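You operate a simulated robot arm through the tools that you are given. There is no shell and no other tool. Be economical: measure what you need, move in short steps, check, and stop when the job is done.

The job below is to be done with a simulated robot arm. You get a single attempt, and the scene is never put back.

## Task
Empty the small steel beaker into the round blue basin and seat it again.
Fine: shut the red stub lever and let the box cool under 60 C before you lift the beaker.

It is judged by the outcome, as a careful person would: the job done as asked, and still so three seconds after it is handed in. It fails if anything else is knocked over, pushed out of place, dropped, spilled or broken.

## Robot
A 7-joint arm with a two-finger parallel gripper, fixed in place. Base frame: the origin is at the foot of the arm, x ahead of it, y to its left, z up; the work surface is at about z = 0.85. Lengths are in m, angles in degrees, forces in N, time in s.
With the tool pointing down near the work surface it reaches from about 0.3 to 0.7 m from the base axis. Its first joint turns from -66.0 to 66.0 degrees. Payload 1.57 kg.
Tool frame: the origin (TCP) lies between the finger pads and is the grasp point; the fingertips stand 0.03 m ahead of it; z points along the fingers, y is the line along which they close. Largest opening 0.11 m; finger width 0.024, thickness 0.012; the body of the gripper, 0.048 by 0.112 m, starts 0.078 m behind the TCP.
Orientation is that of the tool frame in the base frame, as [roll, pitch, yaw] about the fixed x, y, z axes, in that order (R = Rz(yaw) Ry(pitch) Rx(roll)). With the fingers straight down and closing along the base's y, the tool's x points along the base's -x, its y along +y and its z along -z.

## Interface
- The arm moves only by the tool move_arm. Its argument "targets" is a list of rows, each a list of 3 entries, a list of its own where there are three numbers: the shift along the base's x, y, z in units of 50 mm (1.0 is 50 mm), then the turn, a rotation vector about the base's x, y, z in units of 4 degrees (1.0 is 4 degrees), then the finger opening in mm, from 0 to 110. In form: [[[x, y, z], [ax, ay, az], hand], ...]. A call has 1 to 10 rows; each row shifts and turns the commanded pose from where the row before left it. A call with a number of a shift or a turn outside -1 to 1 is refused whole. A row lasts 0.2 s, in which the tool goes at most 0.05 m and 8.6 degrees; a call with a longer step from one row to the next is refused whole, and so is a gripper value outside its range. A pose out of reach is approached as far as the arm can. The call stops where the force on the tool passes 40 N (or 10 N more than at its start, if that is more) or the arm is blocked; 0.2 s more then pass. Each finger travels about 0.108 m/s and halts on what it meets, pressing with about 40 N; the grip force reading is that of the motor and also rises with nothing between the fingers. The clock runs only during rows and for 0.2 s after the last one: add rows that do not move to give the fingers time. The reply holds the time, the measured pose of the TCP, the force on the tool along the base axes, the opening and the grip force, in the units named above and with some noise, with the torque about the TCP (base axes, N m) and any sound that the robot's microphone picked up, and new pictures: "pictures" is both (left out), scene, wrist or none.
- Cameras (640 x 400 px; columns grow to the right, rows downward): "scene" is fixed at [0.1698, -0.3957, 1.4071]; the picture's right is [0.75, -0.66, 0.00], its down [-0.36, -0.41, -0.84] and it looks along [0.55, 0.63, -0.54] (base axes); focal length 280 px, centre (320, 200). "wrist" rides on the gripper at [0.07, 0.016, -0.141] in the tool frame; the picture's right is [-0.23, 0.97, 0.00], its down [-0.85, -0.20, -0.48] and it looks along [-0.47, -0.11, 0.88] (tool axes); focal length 222 px, centre (320, 200). There is no depth. A picture from a camera that has moved, and an enlarged one, comes with that camera's place and axes in the base frame and with its lens.
- enlarge(camera, box): a new picture of the part [left, top, right, bottom] of that camera's present view, enlarged. The clock stands still meanwhile.
- job_done(): hands the job in; it is judged then, once.

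Work in short steps. Places have to be worked out from the pictures, the camera data and where the tool is seen: move nearer, look again, correct. Check each grasp and each placing, and mend what went wrong. You have 120 turns and 200 pictures in all, those below and enlarged ones among them. Open the gripper and draw the arm clear of the work before you hand the job in, unless the task says otherwise; then end with one line.

The tools are called after ">>>" as name(argument=value, ...) on one line, values as JSON. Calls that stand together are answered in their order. move_arm: Moves the arm, as the interface text tells. Its arguments: {"type":"object","properties":{"targets":{"type":"array","items":{"type":"array"}},"pictures":{"type":"string","enum":["both","scene","wrist","none"]}},"required":["targets"]} The other tools are called the same way: enlarge (camera, box) takes an enlarged picture of a part of a camera's view; job_done () hands the job in.

At the start:

```text
clock: 0.0
tool_pos: [0.3621, -0.0068, 1.2602]
ee_rot: [-180.0, 0.1, -179.9]
contact_force: [-0.1, -0.2, -0.1]
wrist_torque: [0.01, -0.03, -0.06]
opening: 0.1098
grasp_force: 0.1
```

scene: 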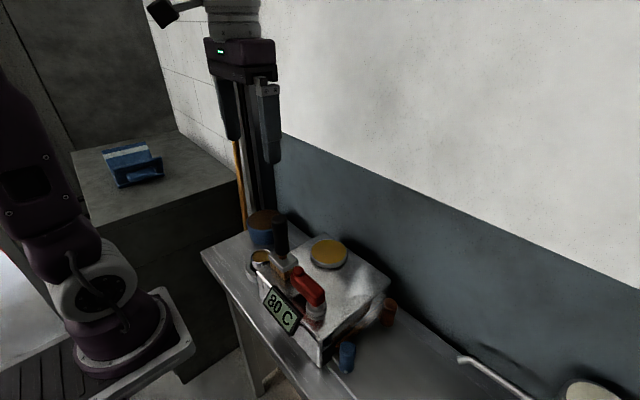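
wrist: 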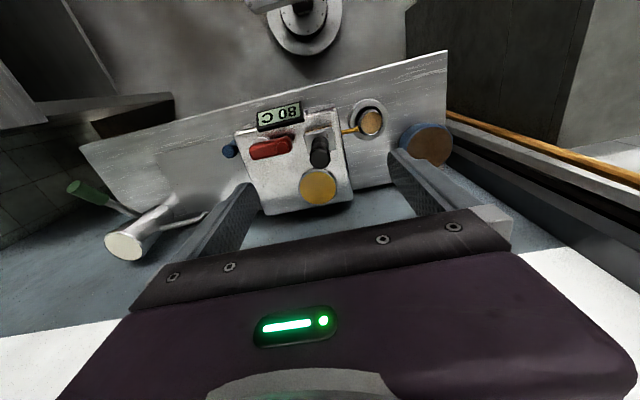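

The box with an 80 C display, a red lever, a black lever and some vessels are visible. I'll enlarge both views to identify them.

>>> enlarge(camera="scene", box=[190, 190, 430, 390])

>>> enlarge(camera="wrist", box=[200, 70, 480, 245])

```text
2.00 times, centred on (310, 290) of scene
camera zoom: at [0.1698, -0.3957, 1.4071], right [0.75, -0.66, 0.0], down [-0.36, -0.41, -0.84], along [0.55, 0.63, -0.54], focal length 561 px, centre (340, 20)
```

zoom: 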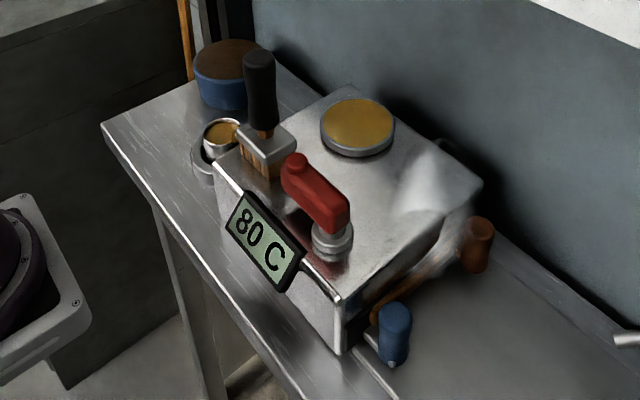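

```text
2.29 times, centred on (340, 158) of wrist
camera zoom: at [0.2924, 0.0079, 1.4011], right [0.23, 0.97, 0.0], down [0.85, -0.2, 0.48], along [0.47, -0.11, -0.88], focal length 508 px, centre (274, 297)
```

zoom: 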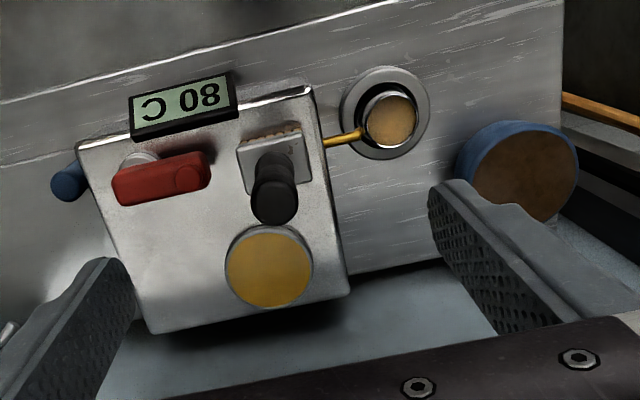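

Estimates: box x 0.35–0.535, y −0.175–0.023, aligned with the base. Lever at z≈1.0, pivot about (0.38,−0.12), free end toward +y. A brush stands on the box near (0.39,−0.01), and the beaker is near (0.40,0.093) with its rim at about 0.90. I'll shift toward −y for a closer look at the lever.

>>> move_arm(targets=[[[-0.4, -0.8, -0.4], [0, 0, 0], 110], [[-0.4, -0.8, -0.4], [0, 0, 0], 110], [[0, -0.8, -0.4], [0, 0, 0], 110]], pictures="wrist")

```text
clock: 0.8
tool_pos: [0.3208, -0.1266, 1.2029]
ee_rot: [180.0, 0.0, -180.0]
contact_force: [0.3, 0.2, 0.0]
wrist_torque: [-0.02, 0.01, 0.03]
opening: 0.1103
grasp_force: 0.0
camera wrist: at [0.2502, -0.111, 1.3435], right [0.23, 0.97, 0.0], down [0.86, -0.2, 0.48], along [0.47, -0.11, -0.88], focal length 222 px, centre (320, 200)
```

wrist: 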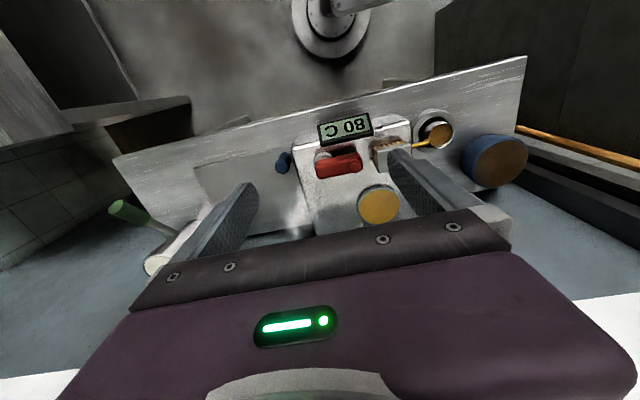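

>>> enlarge(camera="wrist", box=[240, 90, 400, 190])

>>> enlarge(camera="wrist", box=[360, 90, 520, 190])

>>> enlarge(camera="scene", box=[235, 230, 395, 330])

```text
4.00 times, centred on (320, 140) of wrist
camera zoom: at [0.2502, -0.111, 1.3435], right [0.23, 0.97, 0.0], down [0.86, -0.2, 0.48], along [0.47, -0.11, -0.88], focal length 888 px, centre (320, 440)
```

zoom: 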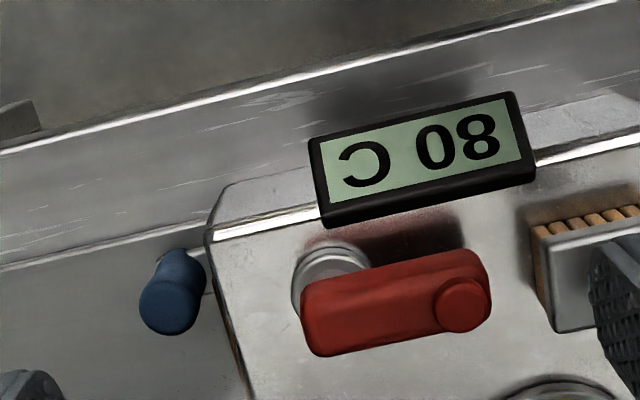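

```text
4.00 times, centred on (440, 140) of wrist
camera zoom: at [0.2502, -0.111, 1.3435], right [0.23, 0.97, 0.0], down [0.86, -0.2, 0.48], along [0.47, -0.11, -0.88], focal length 888 px, centre (-160, 440)
```

zoom: 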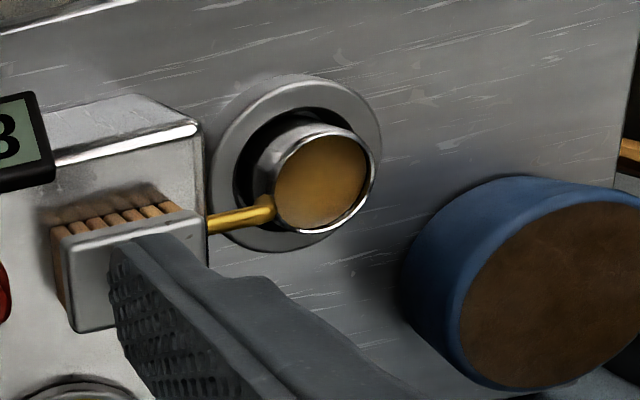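

```text
4.00 times, centred on (315, 280) of scene
camera zoom: at [0.1698, -0.3957, 1.4071], right [0.75, -0.66, 0.0], down [-0.36, -0.41, -0.84], along [0.55, 0.63, -0.54], focal length 1122 px, centre (340, -120)
```

zoom: 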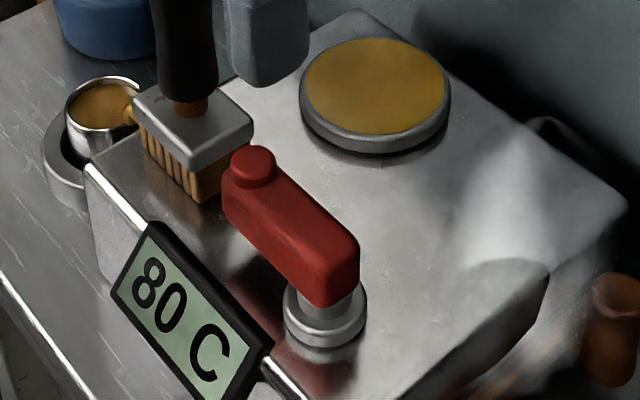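

The lever pivots on a post at about (0.382,−0.132). Its knob end is at (0.384,−0.084), top z≈1.0, and the box top is at ≈0.94. I'll turn the gripper 90° so its wide side stays clear of the brush, and close the fingers to push with.

>>> move_arm(targets=[[[0, 0, 0], [0, 0, 1], 60], [[0, 0, 0], [0, 0, 1], 0], [[0, 0, 0], [0, 0, 1], 0], [[0, 0, 0], [0, 0, 1], 0], [[0, 0, 0], [0, 0, 1], 0], [[0, 0, 0], [0, 0, 1], 0], [[0, 0, 0], [0, 0, 1], 0], [[0, 0, 0], [0, 0, 1], 0], [[0, 0, 0], [0, 0, 1], 0], [[0, 0, 0], [0, 0, 1], 0]], pictures="none")

>>> move_arm(targets=[[[0, 0, 0], [0, 0, 1], 0], [[0, 0, 0], [0, 0, 1], 0], [[0, 0, 0], [0, 0, 1], 0], [[0, 0, 0], [0, 0, 1], 0], [[0, 0, 0], [0, 0, 1], 0], [[0, 0, 0], [0, 0, 1], 0], [[0, 0, 0], [0, 0, 1], 0], [[0, 0, 0], [0, 0, 1], 0], [[0, 0, 0], [0, 0, 1], 0], [[0, 0, 0], [0, 0, 1], 0]], pictures="none")

>>> move_arm(targets=[[[0, 0.3, -0.8], [0, 0, 1], 0], [[0, 0.3, -0.8], [0, 0, 1], 0], [[0, 0, -0.8], [0, 0, 0.5], 0]], pictures="both")

```text
clock: 3.0
tool_pos: [0.3215, -0.1278, 1.2017]
ee_rot: [180.0, 0.0, -140.0]
contact_force: [0.0, 0.2, 0.1]
wrist_torque: [-0.01, 0.0, 0.01]
opening: 0.0002
grasp_force: 21.9
```

```text
clock: 5.2
tool_pos: [0.3233, -0.1276, 1.2003]
ee_rot: [-180.0, 0.1, -99.9]
contact_force: [0.3, -0.8, -0.5]
wrist_torque: [-0.01, 0.04, 0.03]
opening: 0.0
grasp_force: 21.6
```

```text
clock: 6.0
tool_pos: [0.3205, -0.0974, 1.0809]
ee_rot: [180.0, -0.1, -90.0]
contact_force: [0.6, 0.2, 1.0]
wrist_torque: [-0.01, 0.01, 0.0]
opening: 0.0
grasp_force: 21.3
camera wrist: at [0.3043, -0.1689, 1.2206], right [-0.97, 0.23, 0.0], down [0.2, 0.86, 0.48], along [0.11, 0.47, -0.88], focal length 222 px, centre (320, 200)
```

scene: 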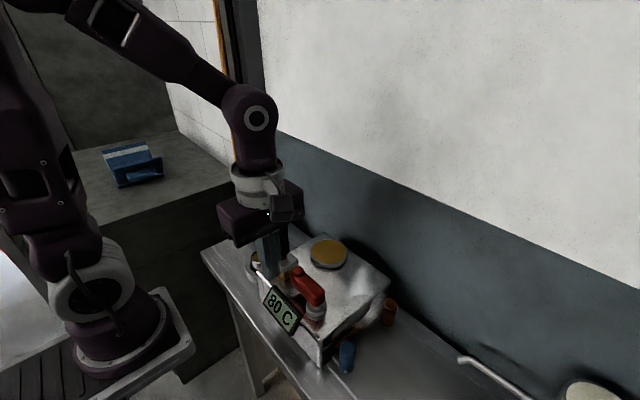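
wrist: 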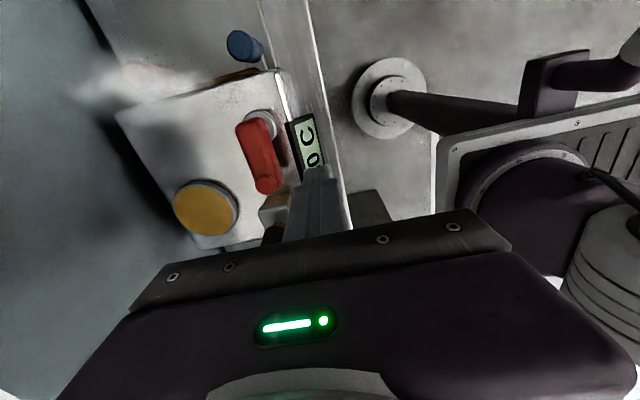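

The closed fingers are in front of the lever. I'll lower them so the tips are at z≈0.967, level with the lever body, then check the clearance.

>>> move_arm(targets=[[[0, 0.1, -0.8], [0, 0, 0], 0], [[0, 0, -0.9], [0, 0, 0], 0]], pictures="both")

>>> enlarge(camera="scene", box=[235, 230, 395, 330])

>>> enlarge(camera="wrist", box=[180, 80, 360, 230])

```text
clock: 6.6
tool_pos: [0.3231, -0.0934, 0.9941]
ee_rot: [-180.0, 0.0, -90.1]
contact_force: [0.5, -0.1, -0.1]
wrist_torque: [0.0, 0.03, -0.01]
opening: 0.0001
grasp_force: 21.1
camera wrist: at [0.3061, -0.1638, 1.1339], right [-0.97, 0.23, 0.0], down [0.2, 0.85, 0.48], along [0.11, 0.47, -0.88], focal length 222 px, centre (320, 200)
```

scene: 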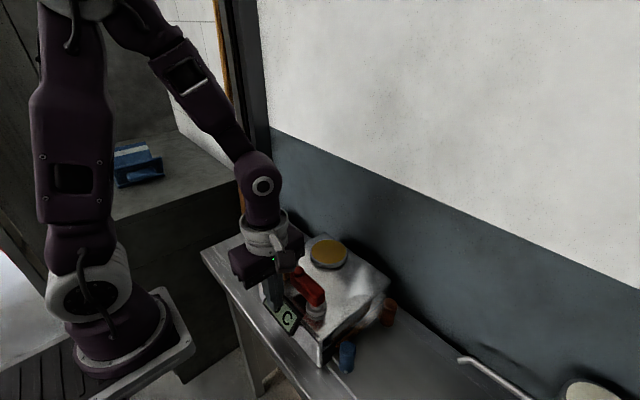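
wrist: 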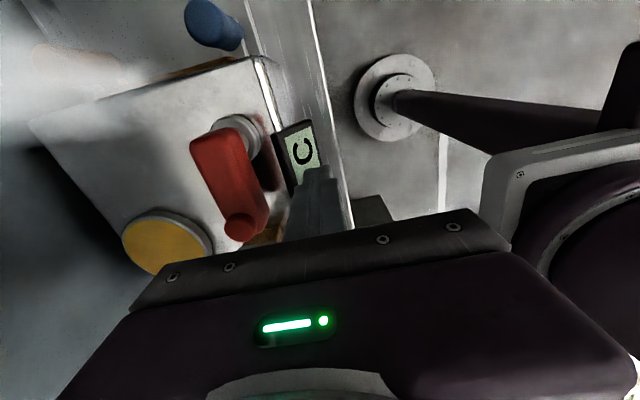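

```text
4.00 times, centred on (315, 280) of scene
camera zoom: at [0.1698, -0.3957, 1.4071], right [0.75, -0.66, 0.0], down [-0.36, -0.41, -0.84], along [0.55, 0.63, -0.54], focal length 1122 px, centre (340, -120)
```

zoom: 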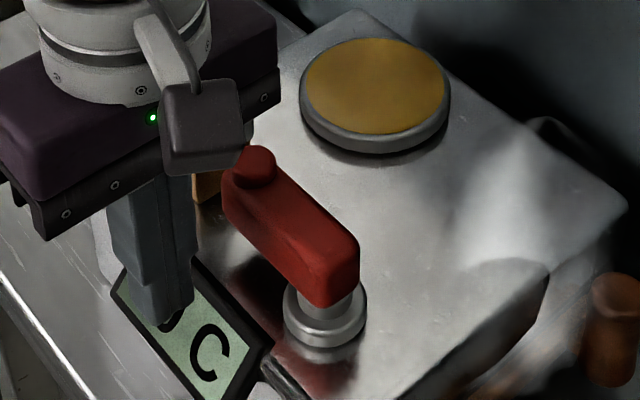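

```text
2.67 times, centred on (270, 155) of wrist
camera zoom: at [0.3061, -0.1638, 1.1339], right [-0.97, 0.23, 0.0], down [0.2, 0.85, 0.48], along [0.11, 0.47, -0.88], focal length 592 px, centre (453, 320)
```

zoom: 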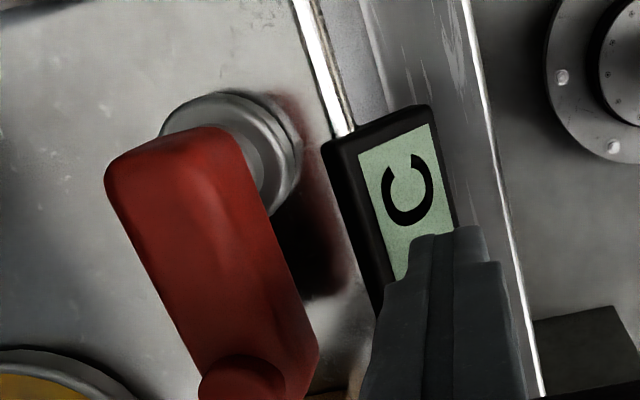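

Tips are level with the lever and clear of the display. I'll push the lever's free end toward +x (clockwise from above, the usual closing direction) and watch the forces.

>>> move_arm(targets=[[[0.35, 0.06, 0], [0, 0, 0], 0], [[0.35, 0, 0], [0, 0, 0], 0], [[0.25, 0.06, 0], [0, 0, 0], 0], [[0.25, 0.06, 0], [0, 0, 0], 0]], pictures="scene")

>>> enlarge(camera="scene", box=[235, 230, 395, 330])

```text
clock: 7.6
tool_pos: [0.382, -0.0829, 0.9961]
ee_rot: [180.0, -0.1, -90.1]
contact_force: [-3.2, -0.6, -0.2]
wrist_torque: [0.01, 0.07, -0.06]
opening: 0.0
grasp_force: 21.5
```

scene: 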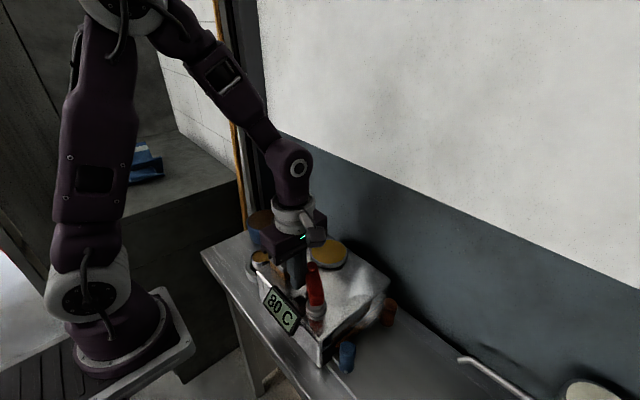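

```text
4.00 times, centred on (315, 280) of scene
camera zoom: at [0.1698, -0.3957, 1.4071], right [0.75, -0.66, 0.0], down [-0.36, -0.41, -0.84], along [0.55, 0.63, -0.54], focal length 1122 px, centre (340, -120)
```

zoom: 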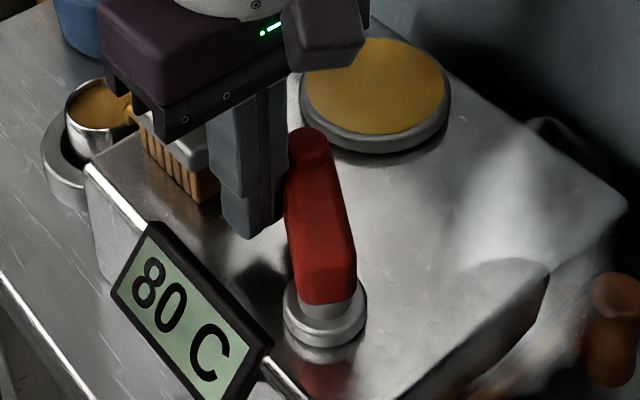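

The lever turns easily and the brush is untouched. I'll continue the arc.

>>> move_arm(targets=[[[0.25, -0.06, 0], [0, 0, 0], 0], [[0.24, -0.07, 0], [0, 0, 0], 0], [[0.2, -0.16, 0], [0, 0, 0], 0], [[0.16, -0.2, 0], [0, 0, 0], 0]], pictures="none")

>>> enlarge(camera="scene", box=[235, 230, 395, 330])

```text
clock: 8.6
tool_pos: [0.4259, -0.1096, 0.9963]
ee_rot: [-180.0, 0.0, -89.9]
contact_force: [-0.8, 3.1, 0.8]
wrist_torque: [-0.02, -0.04, -0.01]
opening: 0.0
grasp_force: 21.2
```

```text
4.00 times, centred on (315, 280) of scene
camera zoom: at [0.1698, -0.3956, 1.4071], right [0.75, -0.66, 0.0], down [-0.36, -0.41, -0.84], along [0.55, 0.63, -0.54], focal length 1122 px, centre (340, -120)
```

zoom: 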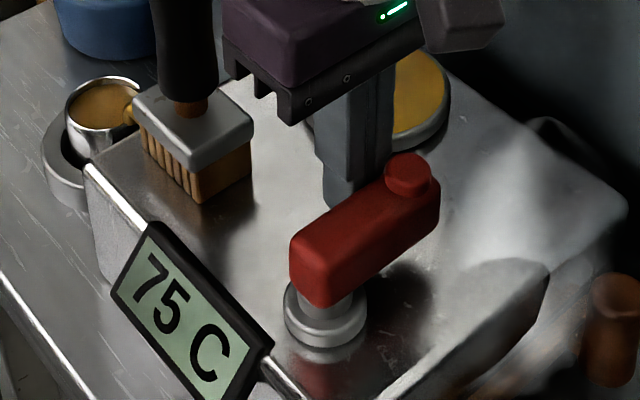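

The display has fallen to 75, so the direction is right. I'll push slightly further to find the end stop.

>>> move_arm(targets=[[[0.0, -0.12, 0], [0, 0, 0], 0], [[0, -0.12, 0], [0, 0, 0], 0]], pictures="none")

>>> enlarge(camera="scene", box=[235, 230, 395, 330])

```text
clock: 9.1
tool_pos: [0.4251, -0.1087, 0.9959]
ee_rot: [180.0, 0.5, -89.7]
contact_force: [-1.7, 13.0, 6.0]
wrist_torque: [-0.08, 0.05, -0.05]
opening: 0.0
grasp_force: 21.5
stopped in row 2: the force on the tool passed its limit at 49 N (the readings are from after the stop); the commanded pose is now the measured one
```

```text
4.00 times, centred on (315, 280) of scene
camera zoom: at [0.1697, -0.3954, 1.4072], right [0.75, -0.66, 0.0], down [-0.36, -0.41, -0.84], along [0.55, 0.63, -0.54], focal length 1122 px, centre (340, -120)
```

zoom: 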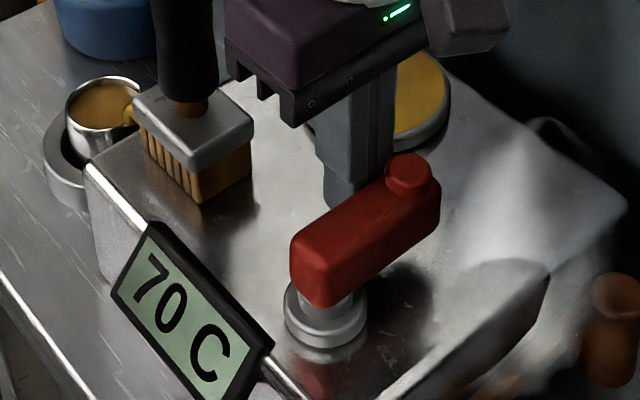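

Lever is against its stop and the box reads 70 C. I'll back off, rise, and go look at the beaker from above.

>>> move_arm(targets=[[[0, 0.16, 0], [0, 0, 0], 0], [[0, 0, 0.8], [0, 0, 0], 0], [[0, 0, 0.9], [0, 0, 0], 0], [[0, 0, 0.9], [0, 0, 0], 0], [[0, 0, 0.6], [0, 0, 0], 30], [[-0.3, 0.8, 0], [0, 0, 0], 60], [[-0.3, 0.8, 0], [0, 0, 0], 90]], pictures="wrist")

>>> enlarge(camera="scene", box=[235, 200, 395, 300])

```text
clock: 10.7
tool_pos: [0.3959, -0.0186, 1.156]
ee_rot: [180.0, 0.4, -89.7]
contact_force: [-0.4, -0.3, -0.2]
wrist_torque: [-0.03, -0.01, -0.02]
opening: 0.0899
grasp_force: 0.0
camera wrist: at [0.3797, -0.0899, 1.2953], right [-0.97, 0.22, 0.0], down [0.2, 0.85, 0.48], along [0.11, 0.47, -0.88], focal length 222 px, centre (320, 200)
```

wrist: 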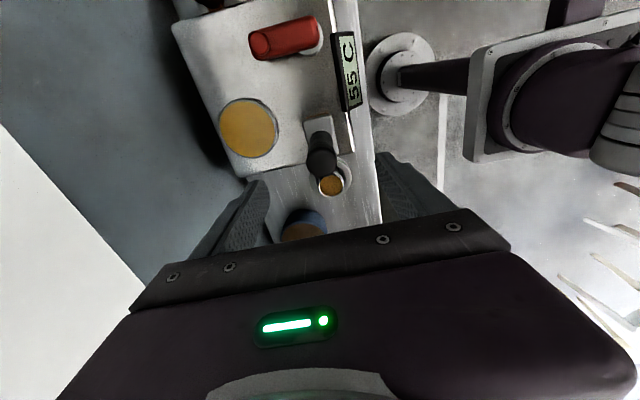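

```text
4.00 times, centred on (315, 250) of scene
camera zoom: at [0.1698, -0.3957, 1.4071], right [0.75, -0.66, 0.0], down [-0.36, -0.41, -0.84], along [0.55, 0.63, -0.54], focal length 1122 px, centre (340, 0)
```

zoom: 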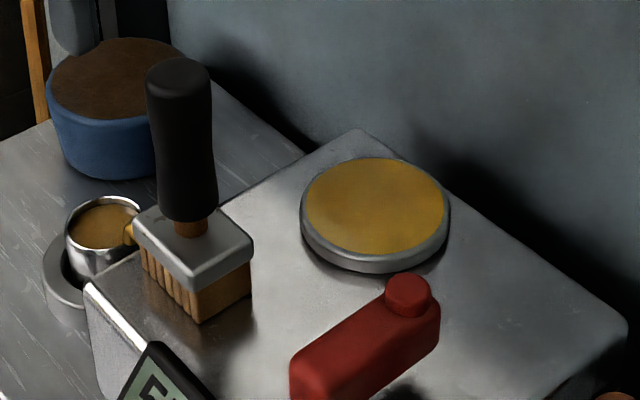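

Display reads 55 C, under 60. Now I'll look closely at the beaker, its seat, and the spout.

>>> enlarge(camera="wrist", box=[260, 100, 400, 240])

>>> enlarge(camera="scene", box=[235, 235, 299, 275])

```text
2.86 times, centred on (330, 170) of wrist
camera zoom: at [0.3797, -0.0899, 1.2953], right [-0.97, 0.22, 0.0], down [0.2, 0.85, 0.48], along [0.11, 0.47, -0.88], focal length 635 px, centre (291, 286)
```

zoom: 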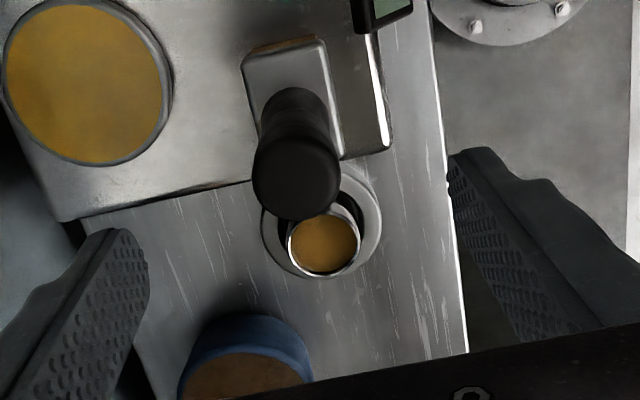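

```text
10.00 times, centred on (267, 255) of scene
camera zoom: at [0.1698, -0.3957, 1.4071], right [0.75, -0.66, 0.0], down [-0.36, -0.41, -0.84], along [0.55, 0.63, -0.54], focal length 2804 px, centre (850, -350)
```

zoom: 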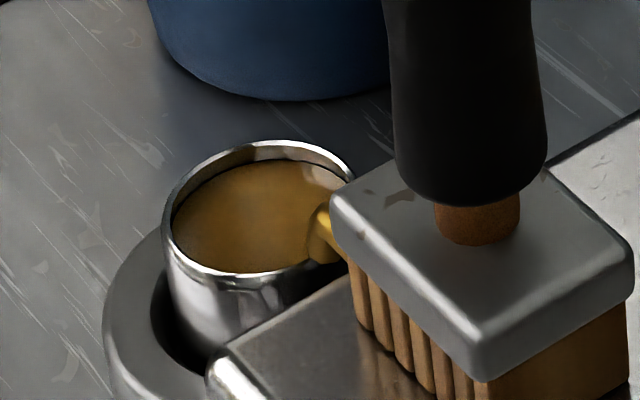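

Findings so far: beaker rim centre ≈(0.398,0.096,0.903), diameter ≈50 mm, in a ring seat. A brass spout comes in at its −y rim. Basin centre ≈(0.466,0.198), top 0.93. An upright pole stands near (0.49,0.35), so I must not lean the wrist that way. I'll move over for a better view of the beaker and basin.

>>> move_arm(targets=[[[0, 0.8, 0], [0, 0, 0], 90], [[0, 0.8, 0], [0, 0, 0], 90], [[0, 0.4, 0], [0, 0, 0], 90]], pictures="both")

>>> enlarge(camera="wrist", box=[220, 60, 400, 240])

```text
clock: 11.4
tool_pos: [0.3972, 0.0811, 1.1543]
ee_rot: [180.0, 0.3, -89.6]
contact_force: [-0.2, -0.1, -0.3]
wrist_torque: [0.0, 0.01, -0.01]
opening: 0.0901
grasp_force: 0.0
camera wrist: at [0.3807, 0.0097, 1.2946], right [-0.97, 0.22, 0.0], down [0.2, 0.85, 0.48], along [0.11, 0.47, -0.88], focal length 222 px, centre (320, 200)
```

scene: 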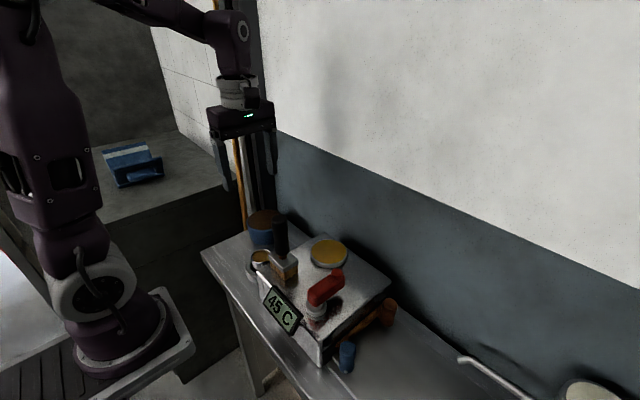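
wrist: 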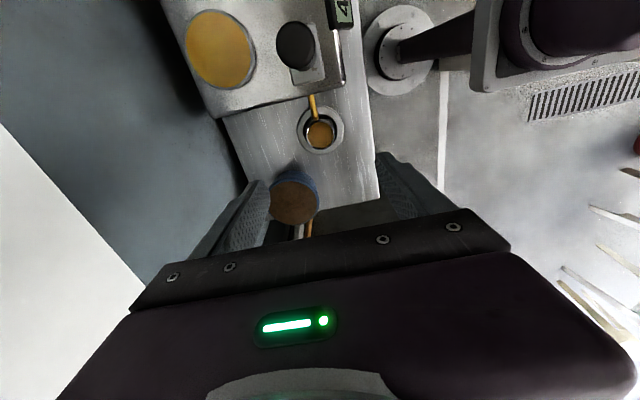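

```text
2.22 times, centred on (310, 150) of wrist
camera zoom: at [0.3807, 0.0097, 1.2946], right [-0.97, 0.22, 0.0], down [0.2, 0.85, 0.48], along [0.11, 0.47, -0.88], focal length 494 px, centre (342, 311)
```

zoom: 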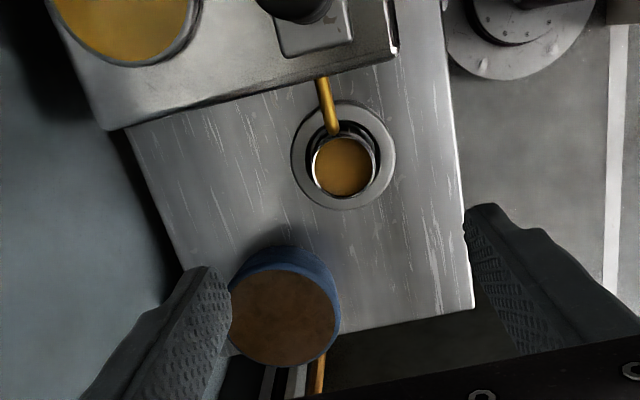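

Clear view. I need to know whether the brown surface in the basin is its interior, contents or a lid.

>>> enlarge(camera="wrist", box=[260, 155, 330, 245])

>>> enlarge(camera="wrist", box=[285, 85, 355, 160])

>>> enlarge(camera="scene", box=[230, 195, 310, 250])

```text
4.44 times, centred on (295, 200) of wrist
camera zoom: at [0.3807, 0.0097, 1.2946], right [-0.97, 0.22, 0.0], down [0.2, 0.85, 0.48], along [0.11, 0.47, -0.88], focal length 987 px, centre (431, 200)
```

zoom: 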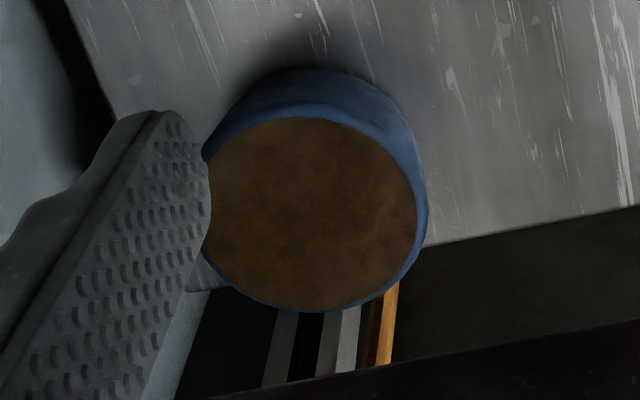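

```text
5.33 times, centred on (320, 122) of wrist
camera zoom: at [0.3807, 0.0097, 1.2946], right [-0.97, 0.22, 0.0], down [0.2, 0.85, 0.48], along [0.11, 0.47, -0.88], focal length 1185 px, centre (320, 613)
```

zoom: 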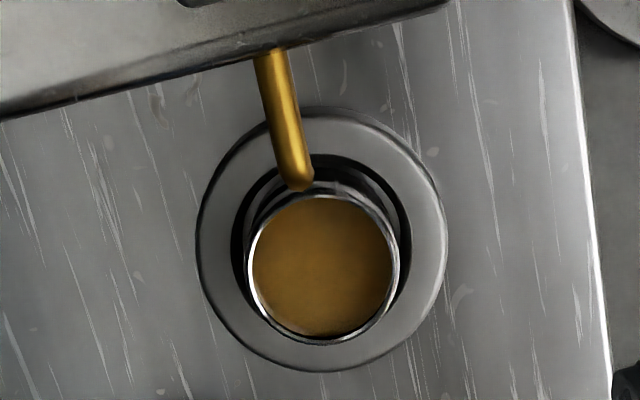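

```text
7.27 times, centred on (270, 222) of scene
camera zoom: at [0.1698, -0.3957, 1.4071], right [0.75, -0.66, 0.0], down [-0.36, -0.41, -0.84], along [0.55, 0.63, -0.54], focal length 2039 px, centre (684, 36)
```

zoom: 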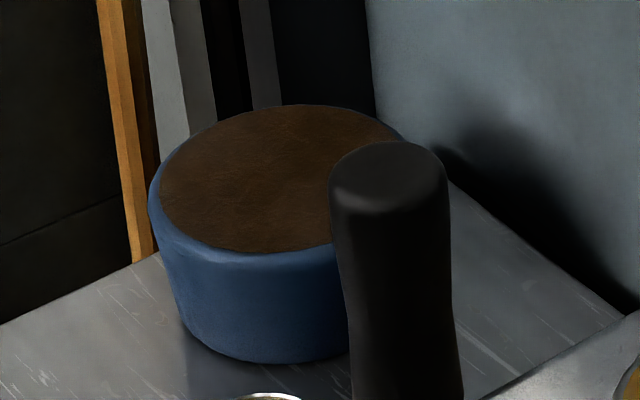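

The brown is the basin's contents, just below the rim. The spout tip at (0.400,0.068,0.91) ends right at the rim edge, so I'll lift with a small +y shift. Before gripping I'll rehearse the pour empty-handed, tilting with the wrist on the base side and the tool pointing outward along (0.87,0.5), away from the pole.

>>> move_arm(targets=[[[0.15, 0.23, 0], [0, 0, -1], 70], [[0.15, 0.23, 0], [0, 0, -1], 55], [[0.15, 0.23, 0], [0, 0, -1], 55], [[0.15, 0.23, 0], [0, 0, -1], 55], [[0.15, 0.23, 0], [0, 0, -1], 55], [[0.15, 0.23, 0], [0, 0, -1], 55], [[0.15, 0.23, 0], [0, 0, -1], 55], [[0.15, 0.23, 0], [0, 0, -1], 55], [[0.15, 0.23, -0.5], [0, 0, -1], 55], [[0.15, 0.23, -0.5], [0, 0, -1], 55]], pictures="none")

>>> move_arm(targets=[[[0, 0, 0], [0, 0, -1], 55], [[0, 0, 0], [0, 0, -1], 55], [[0, 0, 0], [0, 0, -1], 55], [[0, 0, 0], [0, 0, -1], 55], [[0, 0, 0], [0, 0, -1], 55], [[0, 0, 0], [0.5, -0.866, 0], 55], [[0, 0, 0], [0.5, -0.866, 0], 55], [[0, 0, 0], [0.5, -0.866, 0], 55], [[0, 0, 0], [0.5, -0.866, 0], 55], [[0, 0, 0], [0.5, -0.866, 0], 55]], pictures="scene")

```text
clock: 13.7
tool_pos: [0.4718, 0.1903, 1.1028]
ee_rot: [179.9, 0.5, -129.8]
contact_force: [0.4, 0.5, -0.2]
wrist_torque: [-0.01, 0.01, 0.02]
opening: 0.0548
grasp_force: 0.0
```

```text
clock: 15.8
tool_pos: [0.4718, 0.1921, 1.1049]
ee_rot: [-179.9, 20.4, -149.7]
contact_force: [0.1, -0.4, 0.5]
wrist_torque: [0.02, -0.01, 0.0]
opening: 0.055
grasp_force: 0.1
```

scene: 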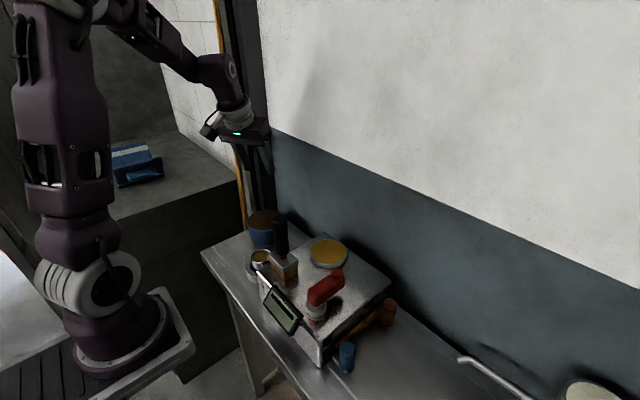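

Reachable so far. Continuing the rehearsal tilt.

>>> move_arm(targets=[[[0, 0, 0], [0.5, -0.866, 0], 55], [[0, 0, 0], [0.5, -0.866, 0], 55], [[0, 0, 0], [0.5, -0.866, 0], 55], [[0, 0, 0], [0.5, -0.866, 0], 55], [[0, 0, 0], [0.5, -0.866, 0], 55], [[0, 0, 0], [0.5, -0.866, 0], 55], [[0, 0, 0], [0.5, -0.866, 0], 55], [[0, 0, 0], [0.5, -0.866, 0], 55], [[0, 0, 0], [0.5, -0.866, 0], 55], [[0, 0, 0], [0.5, -0.866, 0], 55]], pictures="none")

>>> move_arm(targets=[[[0, 0, 0], [0.5, -0.866, 0], 55], [[0, 0, 0], [0.5, -0.866, 0], 55], [[0, 0, 0], [0.5, -0.866, 0], 55], [[0, 0, 0], [0.5, -0.866, 0], 55], [[0, 0, 0], [0.5, -0.866, 0], 55], [[0, 0, 0], [0.5, -0.866, 0], 55], [[0, 0, 0], [0.5, -0.866, 0], 55], [[0, 0, 0], [0.5, -0.866, 0], 55], [[0, 0, 0], [0.5, -0.866, 0], 55], [[0, 0, 0], [0.5, -0.866, 0], 55]], pictures="both")

```text
clock: 18.1
tool_pos: [0.4717, 0.1932, 1.1059]
ee_rot: [-179.6, 60.4, -149.5]
contact_force: [0.5, -0.3, -0.2]
wrist_torque: [-0.01, -0.03, 0.0]
opening: 0.0553
grasp_force: 0.1
```

```text
clock: 20.2
tool_pos: [0.4612, 0.2162, 1.0552]
ee_rot: [-173.0, 60.3, -139.0]
contact_force: [-0.2, -0.9, 0.1]
wrist_torque: [0.0, -0.01, 0.01]
opening: 0.055
grasp_force: 0.1
out of reach, approached as far as the arm can: row 1, 2, 3, 4, 5, 6, 7, 8, 9, 10
camera wrist: at [0.3229, 0.1387, 1.062], right [-0.47, 0.87, 0.14], down [0.08, -0.11, 0.99], along [0.88, 0.48, -0.02], focal length 222 px, centre (320, 200)
```

scene: 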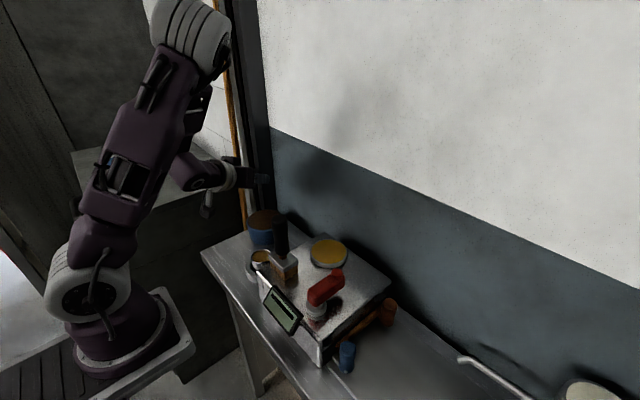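
wrist: 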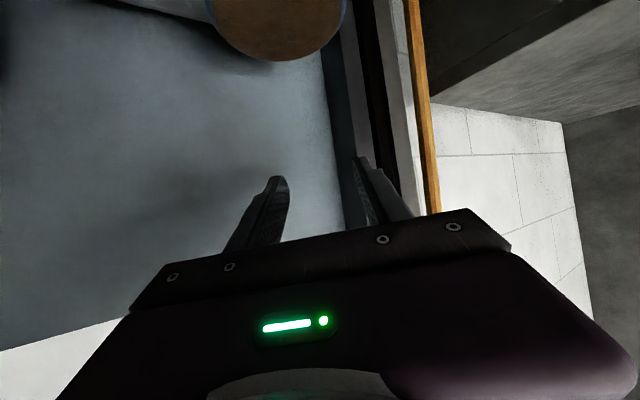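

The inward lean tops out at about 60°, so that alone won't empty the beaker. I'll back out and test a diagonal lean, wrist toward (−x,+y), which still stays clear of the pole.

>>> move_arm(targets=[[[0, 0, 0], [-0.5, 0.866, 0], 55], [[0, 0, 0], [-0.5, 0.866, 0], 55], [[0, 0, 0], [-0.5, 0.866, 0], 55], [[0, 0, 0], [-0.5, 0.866, 0], 55], [[0, 0, 0], [-0.5, 0.866, 0], 55], [[0, 0, 0], [-0.5, 0.866, 0], 55], [[0, 0, 0], [-0.5, 0.866, 0], 55], [[0, 0, 0], [-0.5, 0.866, 0], 55], [[0, 0, 0], [-0.5, 0.866, 0], 55], [[0, 0, 0], [-0.5, 0.866, 0], 55]], pictures="none")

```text
clock: 22.4
tool_pos: [0.4613, 0.2131, 1.0376]
ee_rot: [179.3, 24.2, -144.2]
contact_force: [-0.8, 0.0, 0.6]
wrist_torque: [0.01, 0.02, 0.03]
opening: 0.0552
grasp_force: 0.0
out of reach, approached as far as the arm can: row 5, 6, 7
```

Now I'll level the tool, raise it, and yaw toward the diagonal direction.

>>> move_arm(targets=[[[0, -0.1, 0.3], [-0.58, 0.81, 0], 55], [[0, -0.1, 0.3], [-0.58, 0.81, 0], 55], [[0.1, -0.1, 0.3], [-0.58, 0.81, 0], 55], [[0.1, -0.1, 0.3], [-0.58, 0.81, 0], 55], [[0, 0, 0], [-0.58, 0.81, 0], 55], [[0, 0, 0], [-0.58, 0.81, 0], 55], [[0, 0, 0], [0, 0, -1], 55], [[0, 0, 0], [0, 0, -1], 55], [[0, 0, 0], [0, 0, -1], 55], [[0, 0, 0], [0, 0, -1], 55]], pictures="none")

>>> move_arm(targets=[[[0, 0, 0], [0, 0, -1], 55], [[0, 0, 0], [0, 0, -1], 55], [[0, 0, 0], [0, 0, -1], 55], [[0, 0, 0], [0, 0, -1], 55], [[0, 0, 0], [0, 0, -1], 55], [[0, 0, 0], [0, 0, -1], 55], [[0, 0, 0], [0, 0, -1], 55], [[0, 0, 0], [0, 0, -1], 55], [[0, 0, 0], [0, 0, -1], 55], [[0, 0, 0], [0, 0, -1], 55]], pictures="none")

```text
clock: 24.6
tool_pos: [0.4703, 0.1932, 1.0951]
ee_rot: [179.3, 0.3, -160.4]
contact_force: [0.3, -0.2, 0.4]
wrist_torque: [0.04, 0.02, -0.03]
opening: 0.0549
grasp_force: 0.1
```

```text
clock: 26.9
tool_pos: [0.4698, 0.1929, 1.0969]
ee_rot: [179.2, 0.4, 159.6]
contact_force: [-0.3, 0.0, -0.9]
wrist_torque: [0.0, 0.0, 0.01]
opening: 0.0551
grasp_force: 0.1
```

>>> move_arm(targets=[[[0, 0, 0], [0, 0, -1], 55], [[0, 0, 0], [0, 0, -1], 55], [[0, 0, 0], [0, 0, -1], 55], [[0, 0, 0], [0, 0, -1], 55], [[0, 0, 0], [0, 0, -1], 55], [[0, 0, 0], [0, 0, -1], 55], [[0, 0, 0], [-0.707, -0.707, 0], 55], [[0, 0, 0], [-0.707, -0.707, 0], 55], [[0, 0, 0], [-0.707, -0.707, 0], 55], [[0, 0, 0], [-0.707, -0.707, 0], 55]], pictures="none")

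>>> move_arm(targets=[[[0, 0, 0], [-0.707, -0.707, 0], 55], [[0, 0, 0], [-0.707, -0.707, 0], 55], [[0, 0, 0], [-0.707, -0.707, 0], 55], [[0, 0, 0], [-0.707, -0.707, 0], 55], [[0, 0, 0], [-0.707, -0.707, 0], 55], [[0, 0, 0], [-0.707, -0.707, 0], 55], [[0, 0, 0], [-0.707, -0.707, 0], 55]], pictures="both")

```text
clock: 29.1
tool_pos: [0.4704, 0.1933, 1.0965]
ee_rot: [179.4, 16.5, 135.8]
contact_force: [0.1, 0.8, 0.4]
wrist_torque: [-0.01, 0.04, -0.01]
opening: 0.0549
grasp_force: 0.0
```

```text
clock: 30.6
tool_pos: [0.4701, 0.1917, 1.0979]
ee_rot: [179.9, 44.5, 136.0]
contact_force: [0.5, -0.6, 0.8]
wrist_torque: [0.04, 0.0, 0.02]
opening: 0.0551
grasp_force: 0.0
camera wrist: at [0.3746, 0.3068, 1.1482], right [0.79, 0.59, 0.16], down [0.06, -0.34, 0.94], along [0.61, -0.74, -0.3], focal length 222 px, centre (320, 200)
```

scene: 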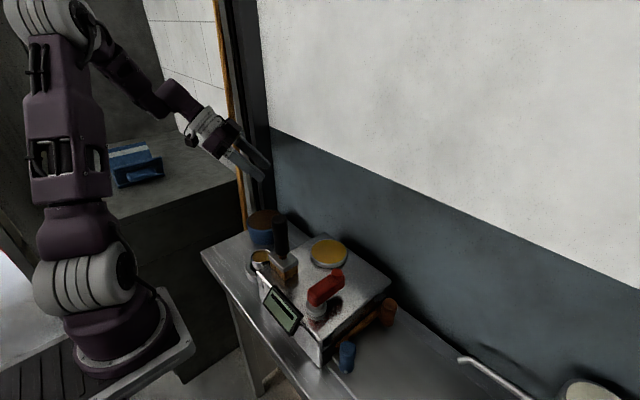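
wrist: 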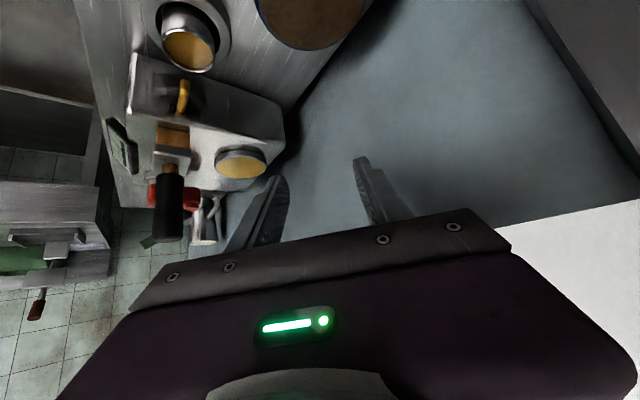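

Good so far, and this view shows the spout well. I'll enlarge that and continue the tilt.

>>> enlarge(camera="wrist", box=[120, 0, 300, 130])

>>> move_arm(targets=[[[0, 0, 0], [-0.707, -0.707, 0], 55], [[0, 0, 0], [-0.707, -0.707, 0], 55], [[0, 0, 0], [-0.707, -0.707, 0], 55], [[0, 0, 0], [-0.707, -0.707, 0], 55], [[0, 0, 0], [-0.707, -0.707, 0], 55], [[0, 0, 0], [-0.707, -0.707, 0], 55], [[0, 0, 0], [-0.707, -0.707, 0], 55], [[0, 0, 0], [-0.707, -0.707, 0], 55], [[0, 0, 0], [-0.707, -0.707, 0], 55], [[0, 0, 0], [-0.707, -0.707, 0], 55]], pictures="none")

```text
3.08 times, centred on (210, 65) of wrist
camera zoom: at [0.3746, 0.3068, 1.1482], right [0.79, 0.59, 0.16], down [0.06, -0.34, 0.94], along [0.61, -0.74, -0.3], focal length 684 px, centre (658, 615)
```

zoom: 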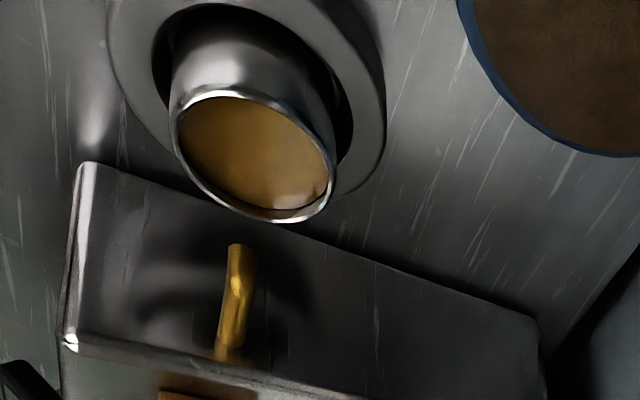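

```text
clock: 32.9
tool_pos: [0.4696, 0.1927, 1.0968]
ee_rot: [-173.8, 84.4, 142.0]
contact_force: [-0.6, 0.4, 0.3]
wrist_torque: [-0.01, 0.01, 0.02]
opening: 0.0552
grasp_force: 0.1
```

The spout tip is at (0.399,0.068,0.912), just above and just outside the rim. The diagonal lean reached 84° cleanly, so I'll go on to about 112°.

>>> move_arm(targets=[[[0, 0, 0], [-0.707, -0.707, 0], 55], [[0, 0, 0], [-0.707, -0.707, 0], 55], [[0, 0, 0], [-0.707, -0.707, 0], 55], [[0, 0, 0], [-0.707, -0.707, 0], 55], [[0, 0, 0], [-0.707, -0.707, 0], 55], [[0, 0, 0], [-0.707, -0.707, 0], 55], [[0, 0, 0], [-0.707, -0.707, 0], 55]], pictures="both")

```text
clock: 34.5
tool_pos: [0.4751, 0.1973, 1.0999]
ee_rot: [-2.6, 67.6, -47.0]
contact_force: [-0.2, -0.3, -0.1]
wrist_torque: [0.02, -0.01, 0.02]
opening: 0.0549
grasp_force: 0.1
out of reach, approached as far as the arm can: row 7
camera wrist: at [0.4105, 0.2808, 0.9796], right [0.63, 0.76, 0.19], down [-0.68, 0.41, 0.61], along [0.38, -0.51, 0.77], focal length 222 px, centre (320, 200)
```

scene: 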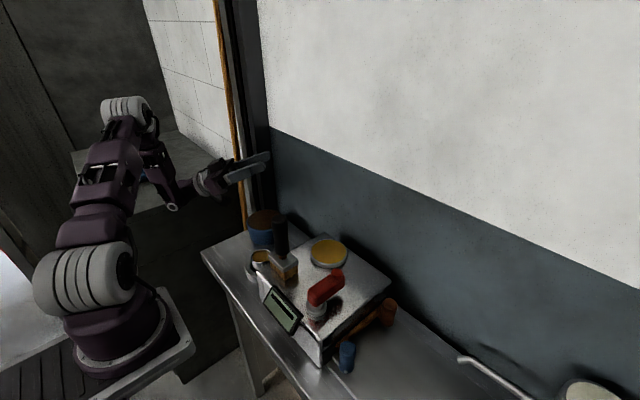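
wrist: 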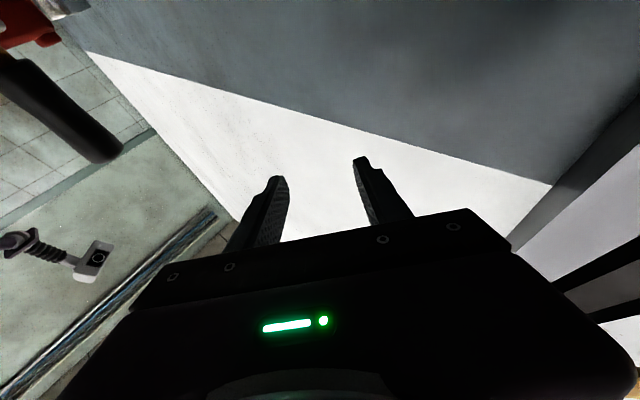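

The pour pose works (~110°, nothing touched). Now I'll reverse the tilt back to vertical.

>>> move_arm(targets=[[[0, 0, 0], [0.707, 0.707, 0], 80], [[0, 0, 0], [0.707, 0.707, 0], 80], [[0, 0, 0], [0.707, 0.707, 0], 80], [[0, 0, 0], [0.707, 0.707, 0], 80], [[0, 0, 0], [0.707, 0.707, 0], 80], [[0, 0, 0], [0.707, 0.707, 0], 80], [[0, 0, 0], [0.707, 0.707, 0], 80], [[0, 0, 0], [0.707, 0.707, 0], 80], [[0, 0, 0], [0.707, 0.707, 0], 80], [[0, 0, 0], [0.707, 0.707, 0], 80]], pictures="none")

>>> move_arm(targets=[[[0, 0, 0], [0.707, 0.707, 0], 80], [[0, 0, 0], [0.707, 0.707, 0], 80], [[0, 0, 0], [0.707, 0.707, 0], 80], [[0, 0, 0], [0.707, 0.707, 0], 80], [[0, 0, 0], [0.707, 0.707, 0], 80], [[0, 0, 0], [0.707, 0.707, 0], 80], [[0, 0, 0], [0.707, 0.707, 0], 80], [[0, 0, 0], [0.707, 0.707, 0], 80], [[0, 0, 0], [0.707, 0.707, 0], 80], [[0, 0, 0], [0.707, 0.707, 0], 80]], pictures="none")

>>> move_arm(targets=[[[0, 0, 0], [0.707, 0.707, 0], 80], [[0, 0, 0], [0.707, 0.707, 0], 80], [[0, 0, 0], [0.707, 0.707, 0], 80], [[0, 0, 0], [0.707, 0.707, 0], 80], [[0, 0, 0], [0.707, 0.707, 0], 80], [[0, 0, 0], [0.707, 0.707, 0], 80]], pictures="none")

```text
clock: 36.6
tool_pos: [0.474, 0.1977, 1.0998]
ee_rot: [-178.6, 72.3, 137.3]
contact_force: [0.1, 0.6, 0.3]
wrist_torque: [0.01, -0.01, 0.01]
opening: 0.08
grasp_force: 0.1
```

```text
clock: 38.9
tool_pos: [0.4754, 0.1975, 1.0988]
ee_rot: [179.7, 32.2, 135.7]
contact_force: [-0.4, 1.4, -0.8]
wrist_torque: [-0.03, 0.02, -0.03]
opening: 0.0799
grasp_force: 0.1
```

```text
clock: 40.2
tool_pos: [0.4757, 0.1973, 1.0998]
ee_rot: [179.3, 8.3, 135.7]
contact_force: [-0.7, -0.2, -0.6]
wrist_torque: [-0.02, 0.0, 0.02]
opening: 0.08
grasp_force: 0.1
```

>>> move_arm(targets=[[[0, 0, 0], [0.72, 0.72, 0], 80], [[0, 0, 0], [0.72, 0.72, 0], 80], [[-0.31, -0.41, 0], [0, 0, -1], 80], [[-0.31, -0.41, 0], [0, 0, -1], 80], [[-0.31, -0.41, 0], [0, 0, -1], 80], [[-0.31, -0.41, 0], [0, 0, -1], 80], [[-0.3, -0.4, 0], [0, 0, -1], 80]], pictures="wrist")

>>> enlarge(camera="wrist", box=[240, 90, 400, 230])

```text
clock: 41.9
tool_pos: [0.3992, 0.0943, 1.0989]
ee_rot: [179.3, 0.3, 115.6]
contact_force: [-0.2, -0.2, -0.5]
wrist_torque: [-0.03, -0.01, 0.03]
opening: 0.0804
grasp_force: 0.1
camera wrist: at [0.38, 0.1633, 1.2386], right [0.98, 0.22, 0.01], down [0.18, -0.86, 0.48], along [0.12, -0.47, -0.88], focal length 222 px, centre (320, 200)
```

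wrist: 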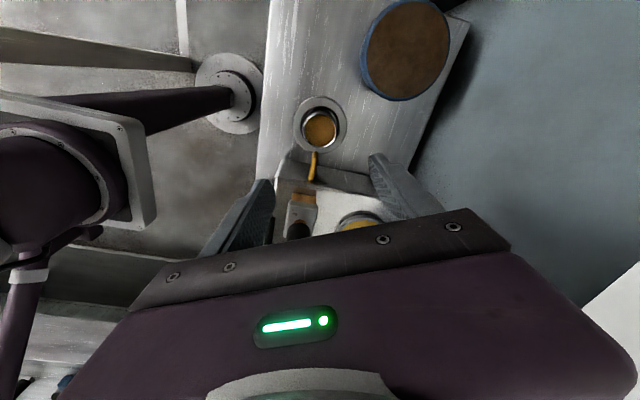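

```text
2.86 times, centred on (320, 160) of wrist
camera zoom: at [0.38, 0.1633, 1.2386], right [0.98, 0.22, 0.01], down [0.18, -0.86, 0.48], along [0.12, -0.47, -0.88], focal length 635 px, centre (320, 314)
```

zoom: 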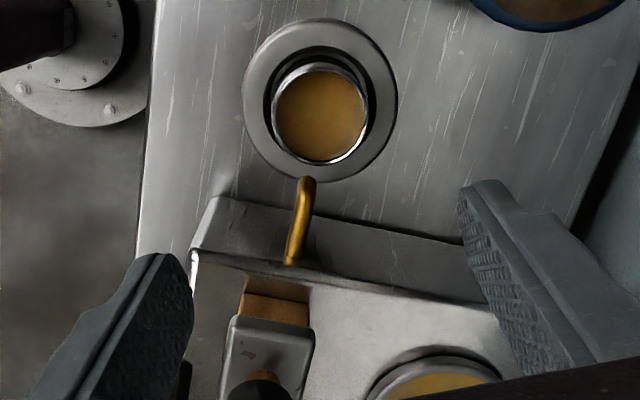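

The beaker reads as (0.400,0.096). I'll descend part way and check clearance to the spout and ring.

>>> move_arm(targets=[[[0.01, 0.03, -0.8], [0, 0, 0], 80], [[0, 0, -0.8], [0, 0, 0], 80], [[0, 0, -0.8], [0, 0, 0], 80], [[0, 0, -0.6], [0, 0, 0], 80]], pictures="both")

>>> enlarge(camera="scene", box=[225, 215, 305, 275])

>>> enlarge(camera="wrist", box=[200, 80, 440, 240])

```text
clock: 42.9
tool_pos: [0.3983, 0.0972, 0.9479]
ee_rot: [179.2, 0.3, 115.6]
contact_force: [-0.1, 0.7, 0.6]
wrist_torque: [0.02, 0.0, -0.02]
opening: 0.0801
grasp_force: 0.0
camera wrist: at [0.3804, 0.1657, 1.0879], right [0.98, 0.22, 0.01], down [0.18, -0.86, 0.48], along [0.12, -0.47, -0.88], focal length 222 px, centre (320, 200)
```

scene: 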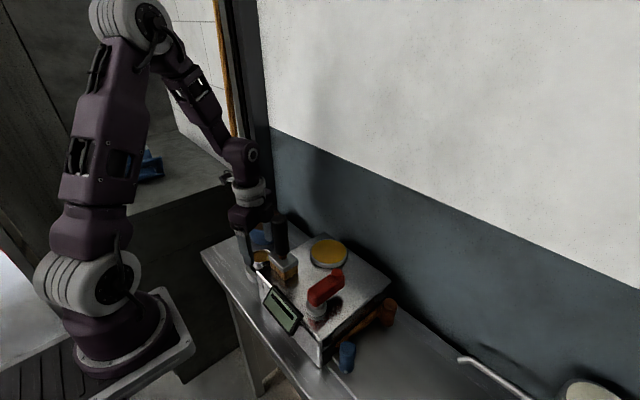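
wrist: 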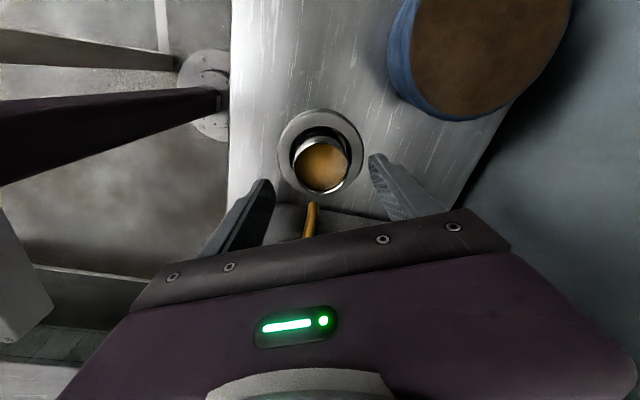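

```text
6.67 times, centred on (265, 245) of scene
camera zoom: at [0.1698, -0.3957, 1.4071], right [0.75, -0.66, 0.0], down [-0.36, -0.41, -0.84], along [0.55, 0.63, -0.54], focal length 1869 px, centre (687, -100)
```

zoom: 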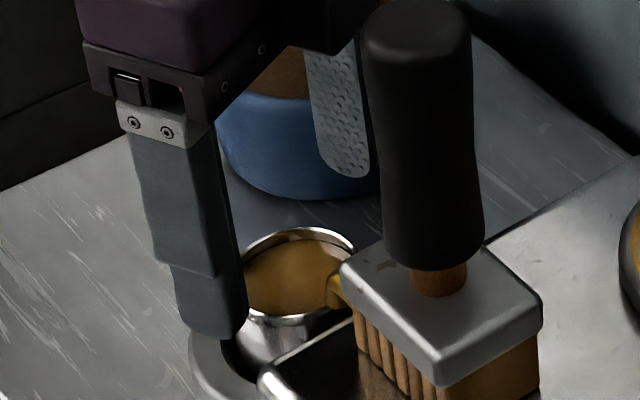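

```text
2.50 times, centred on (320, 160) of wrist
camera zoom: at [0.3804, 0.1657, 1.0879], right [0.98, 0.22, 0.01], down [0.18, -0.86, 0.48], along [0.12, -0.47, -0.88], focal length 555 px, centre (320, 300)
```

zoom: 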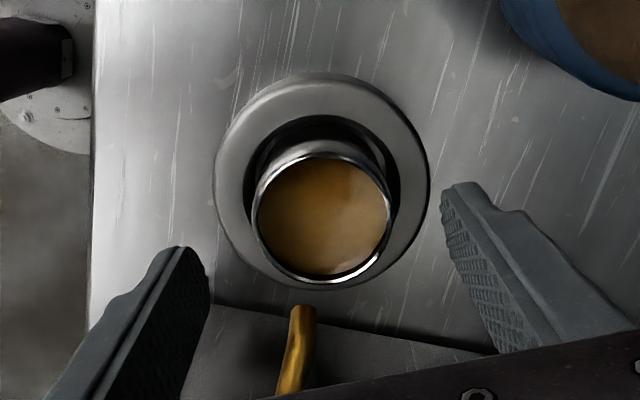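

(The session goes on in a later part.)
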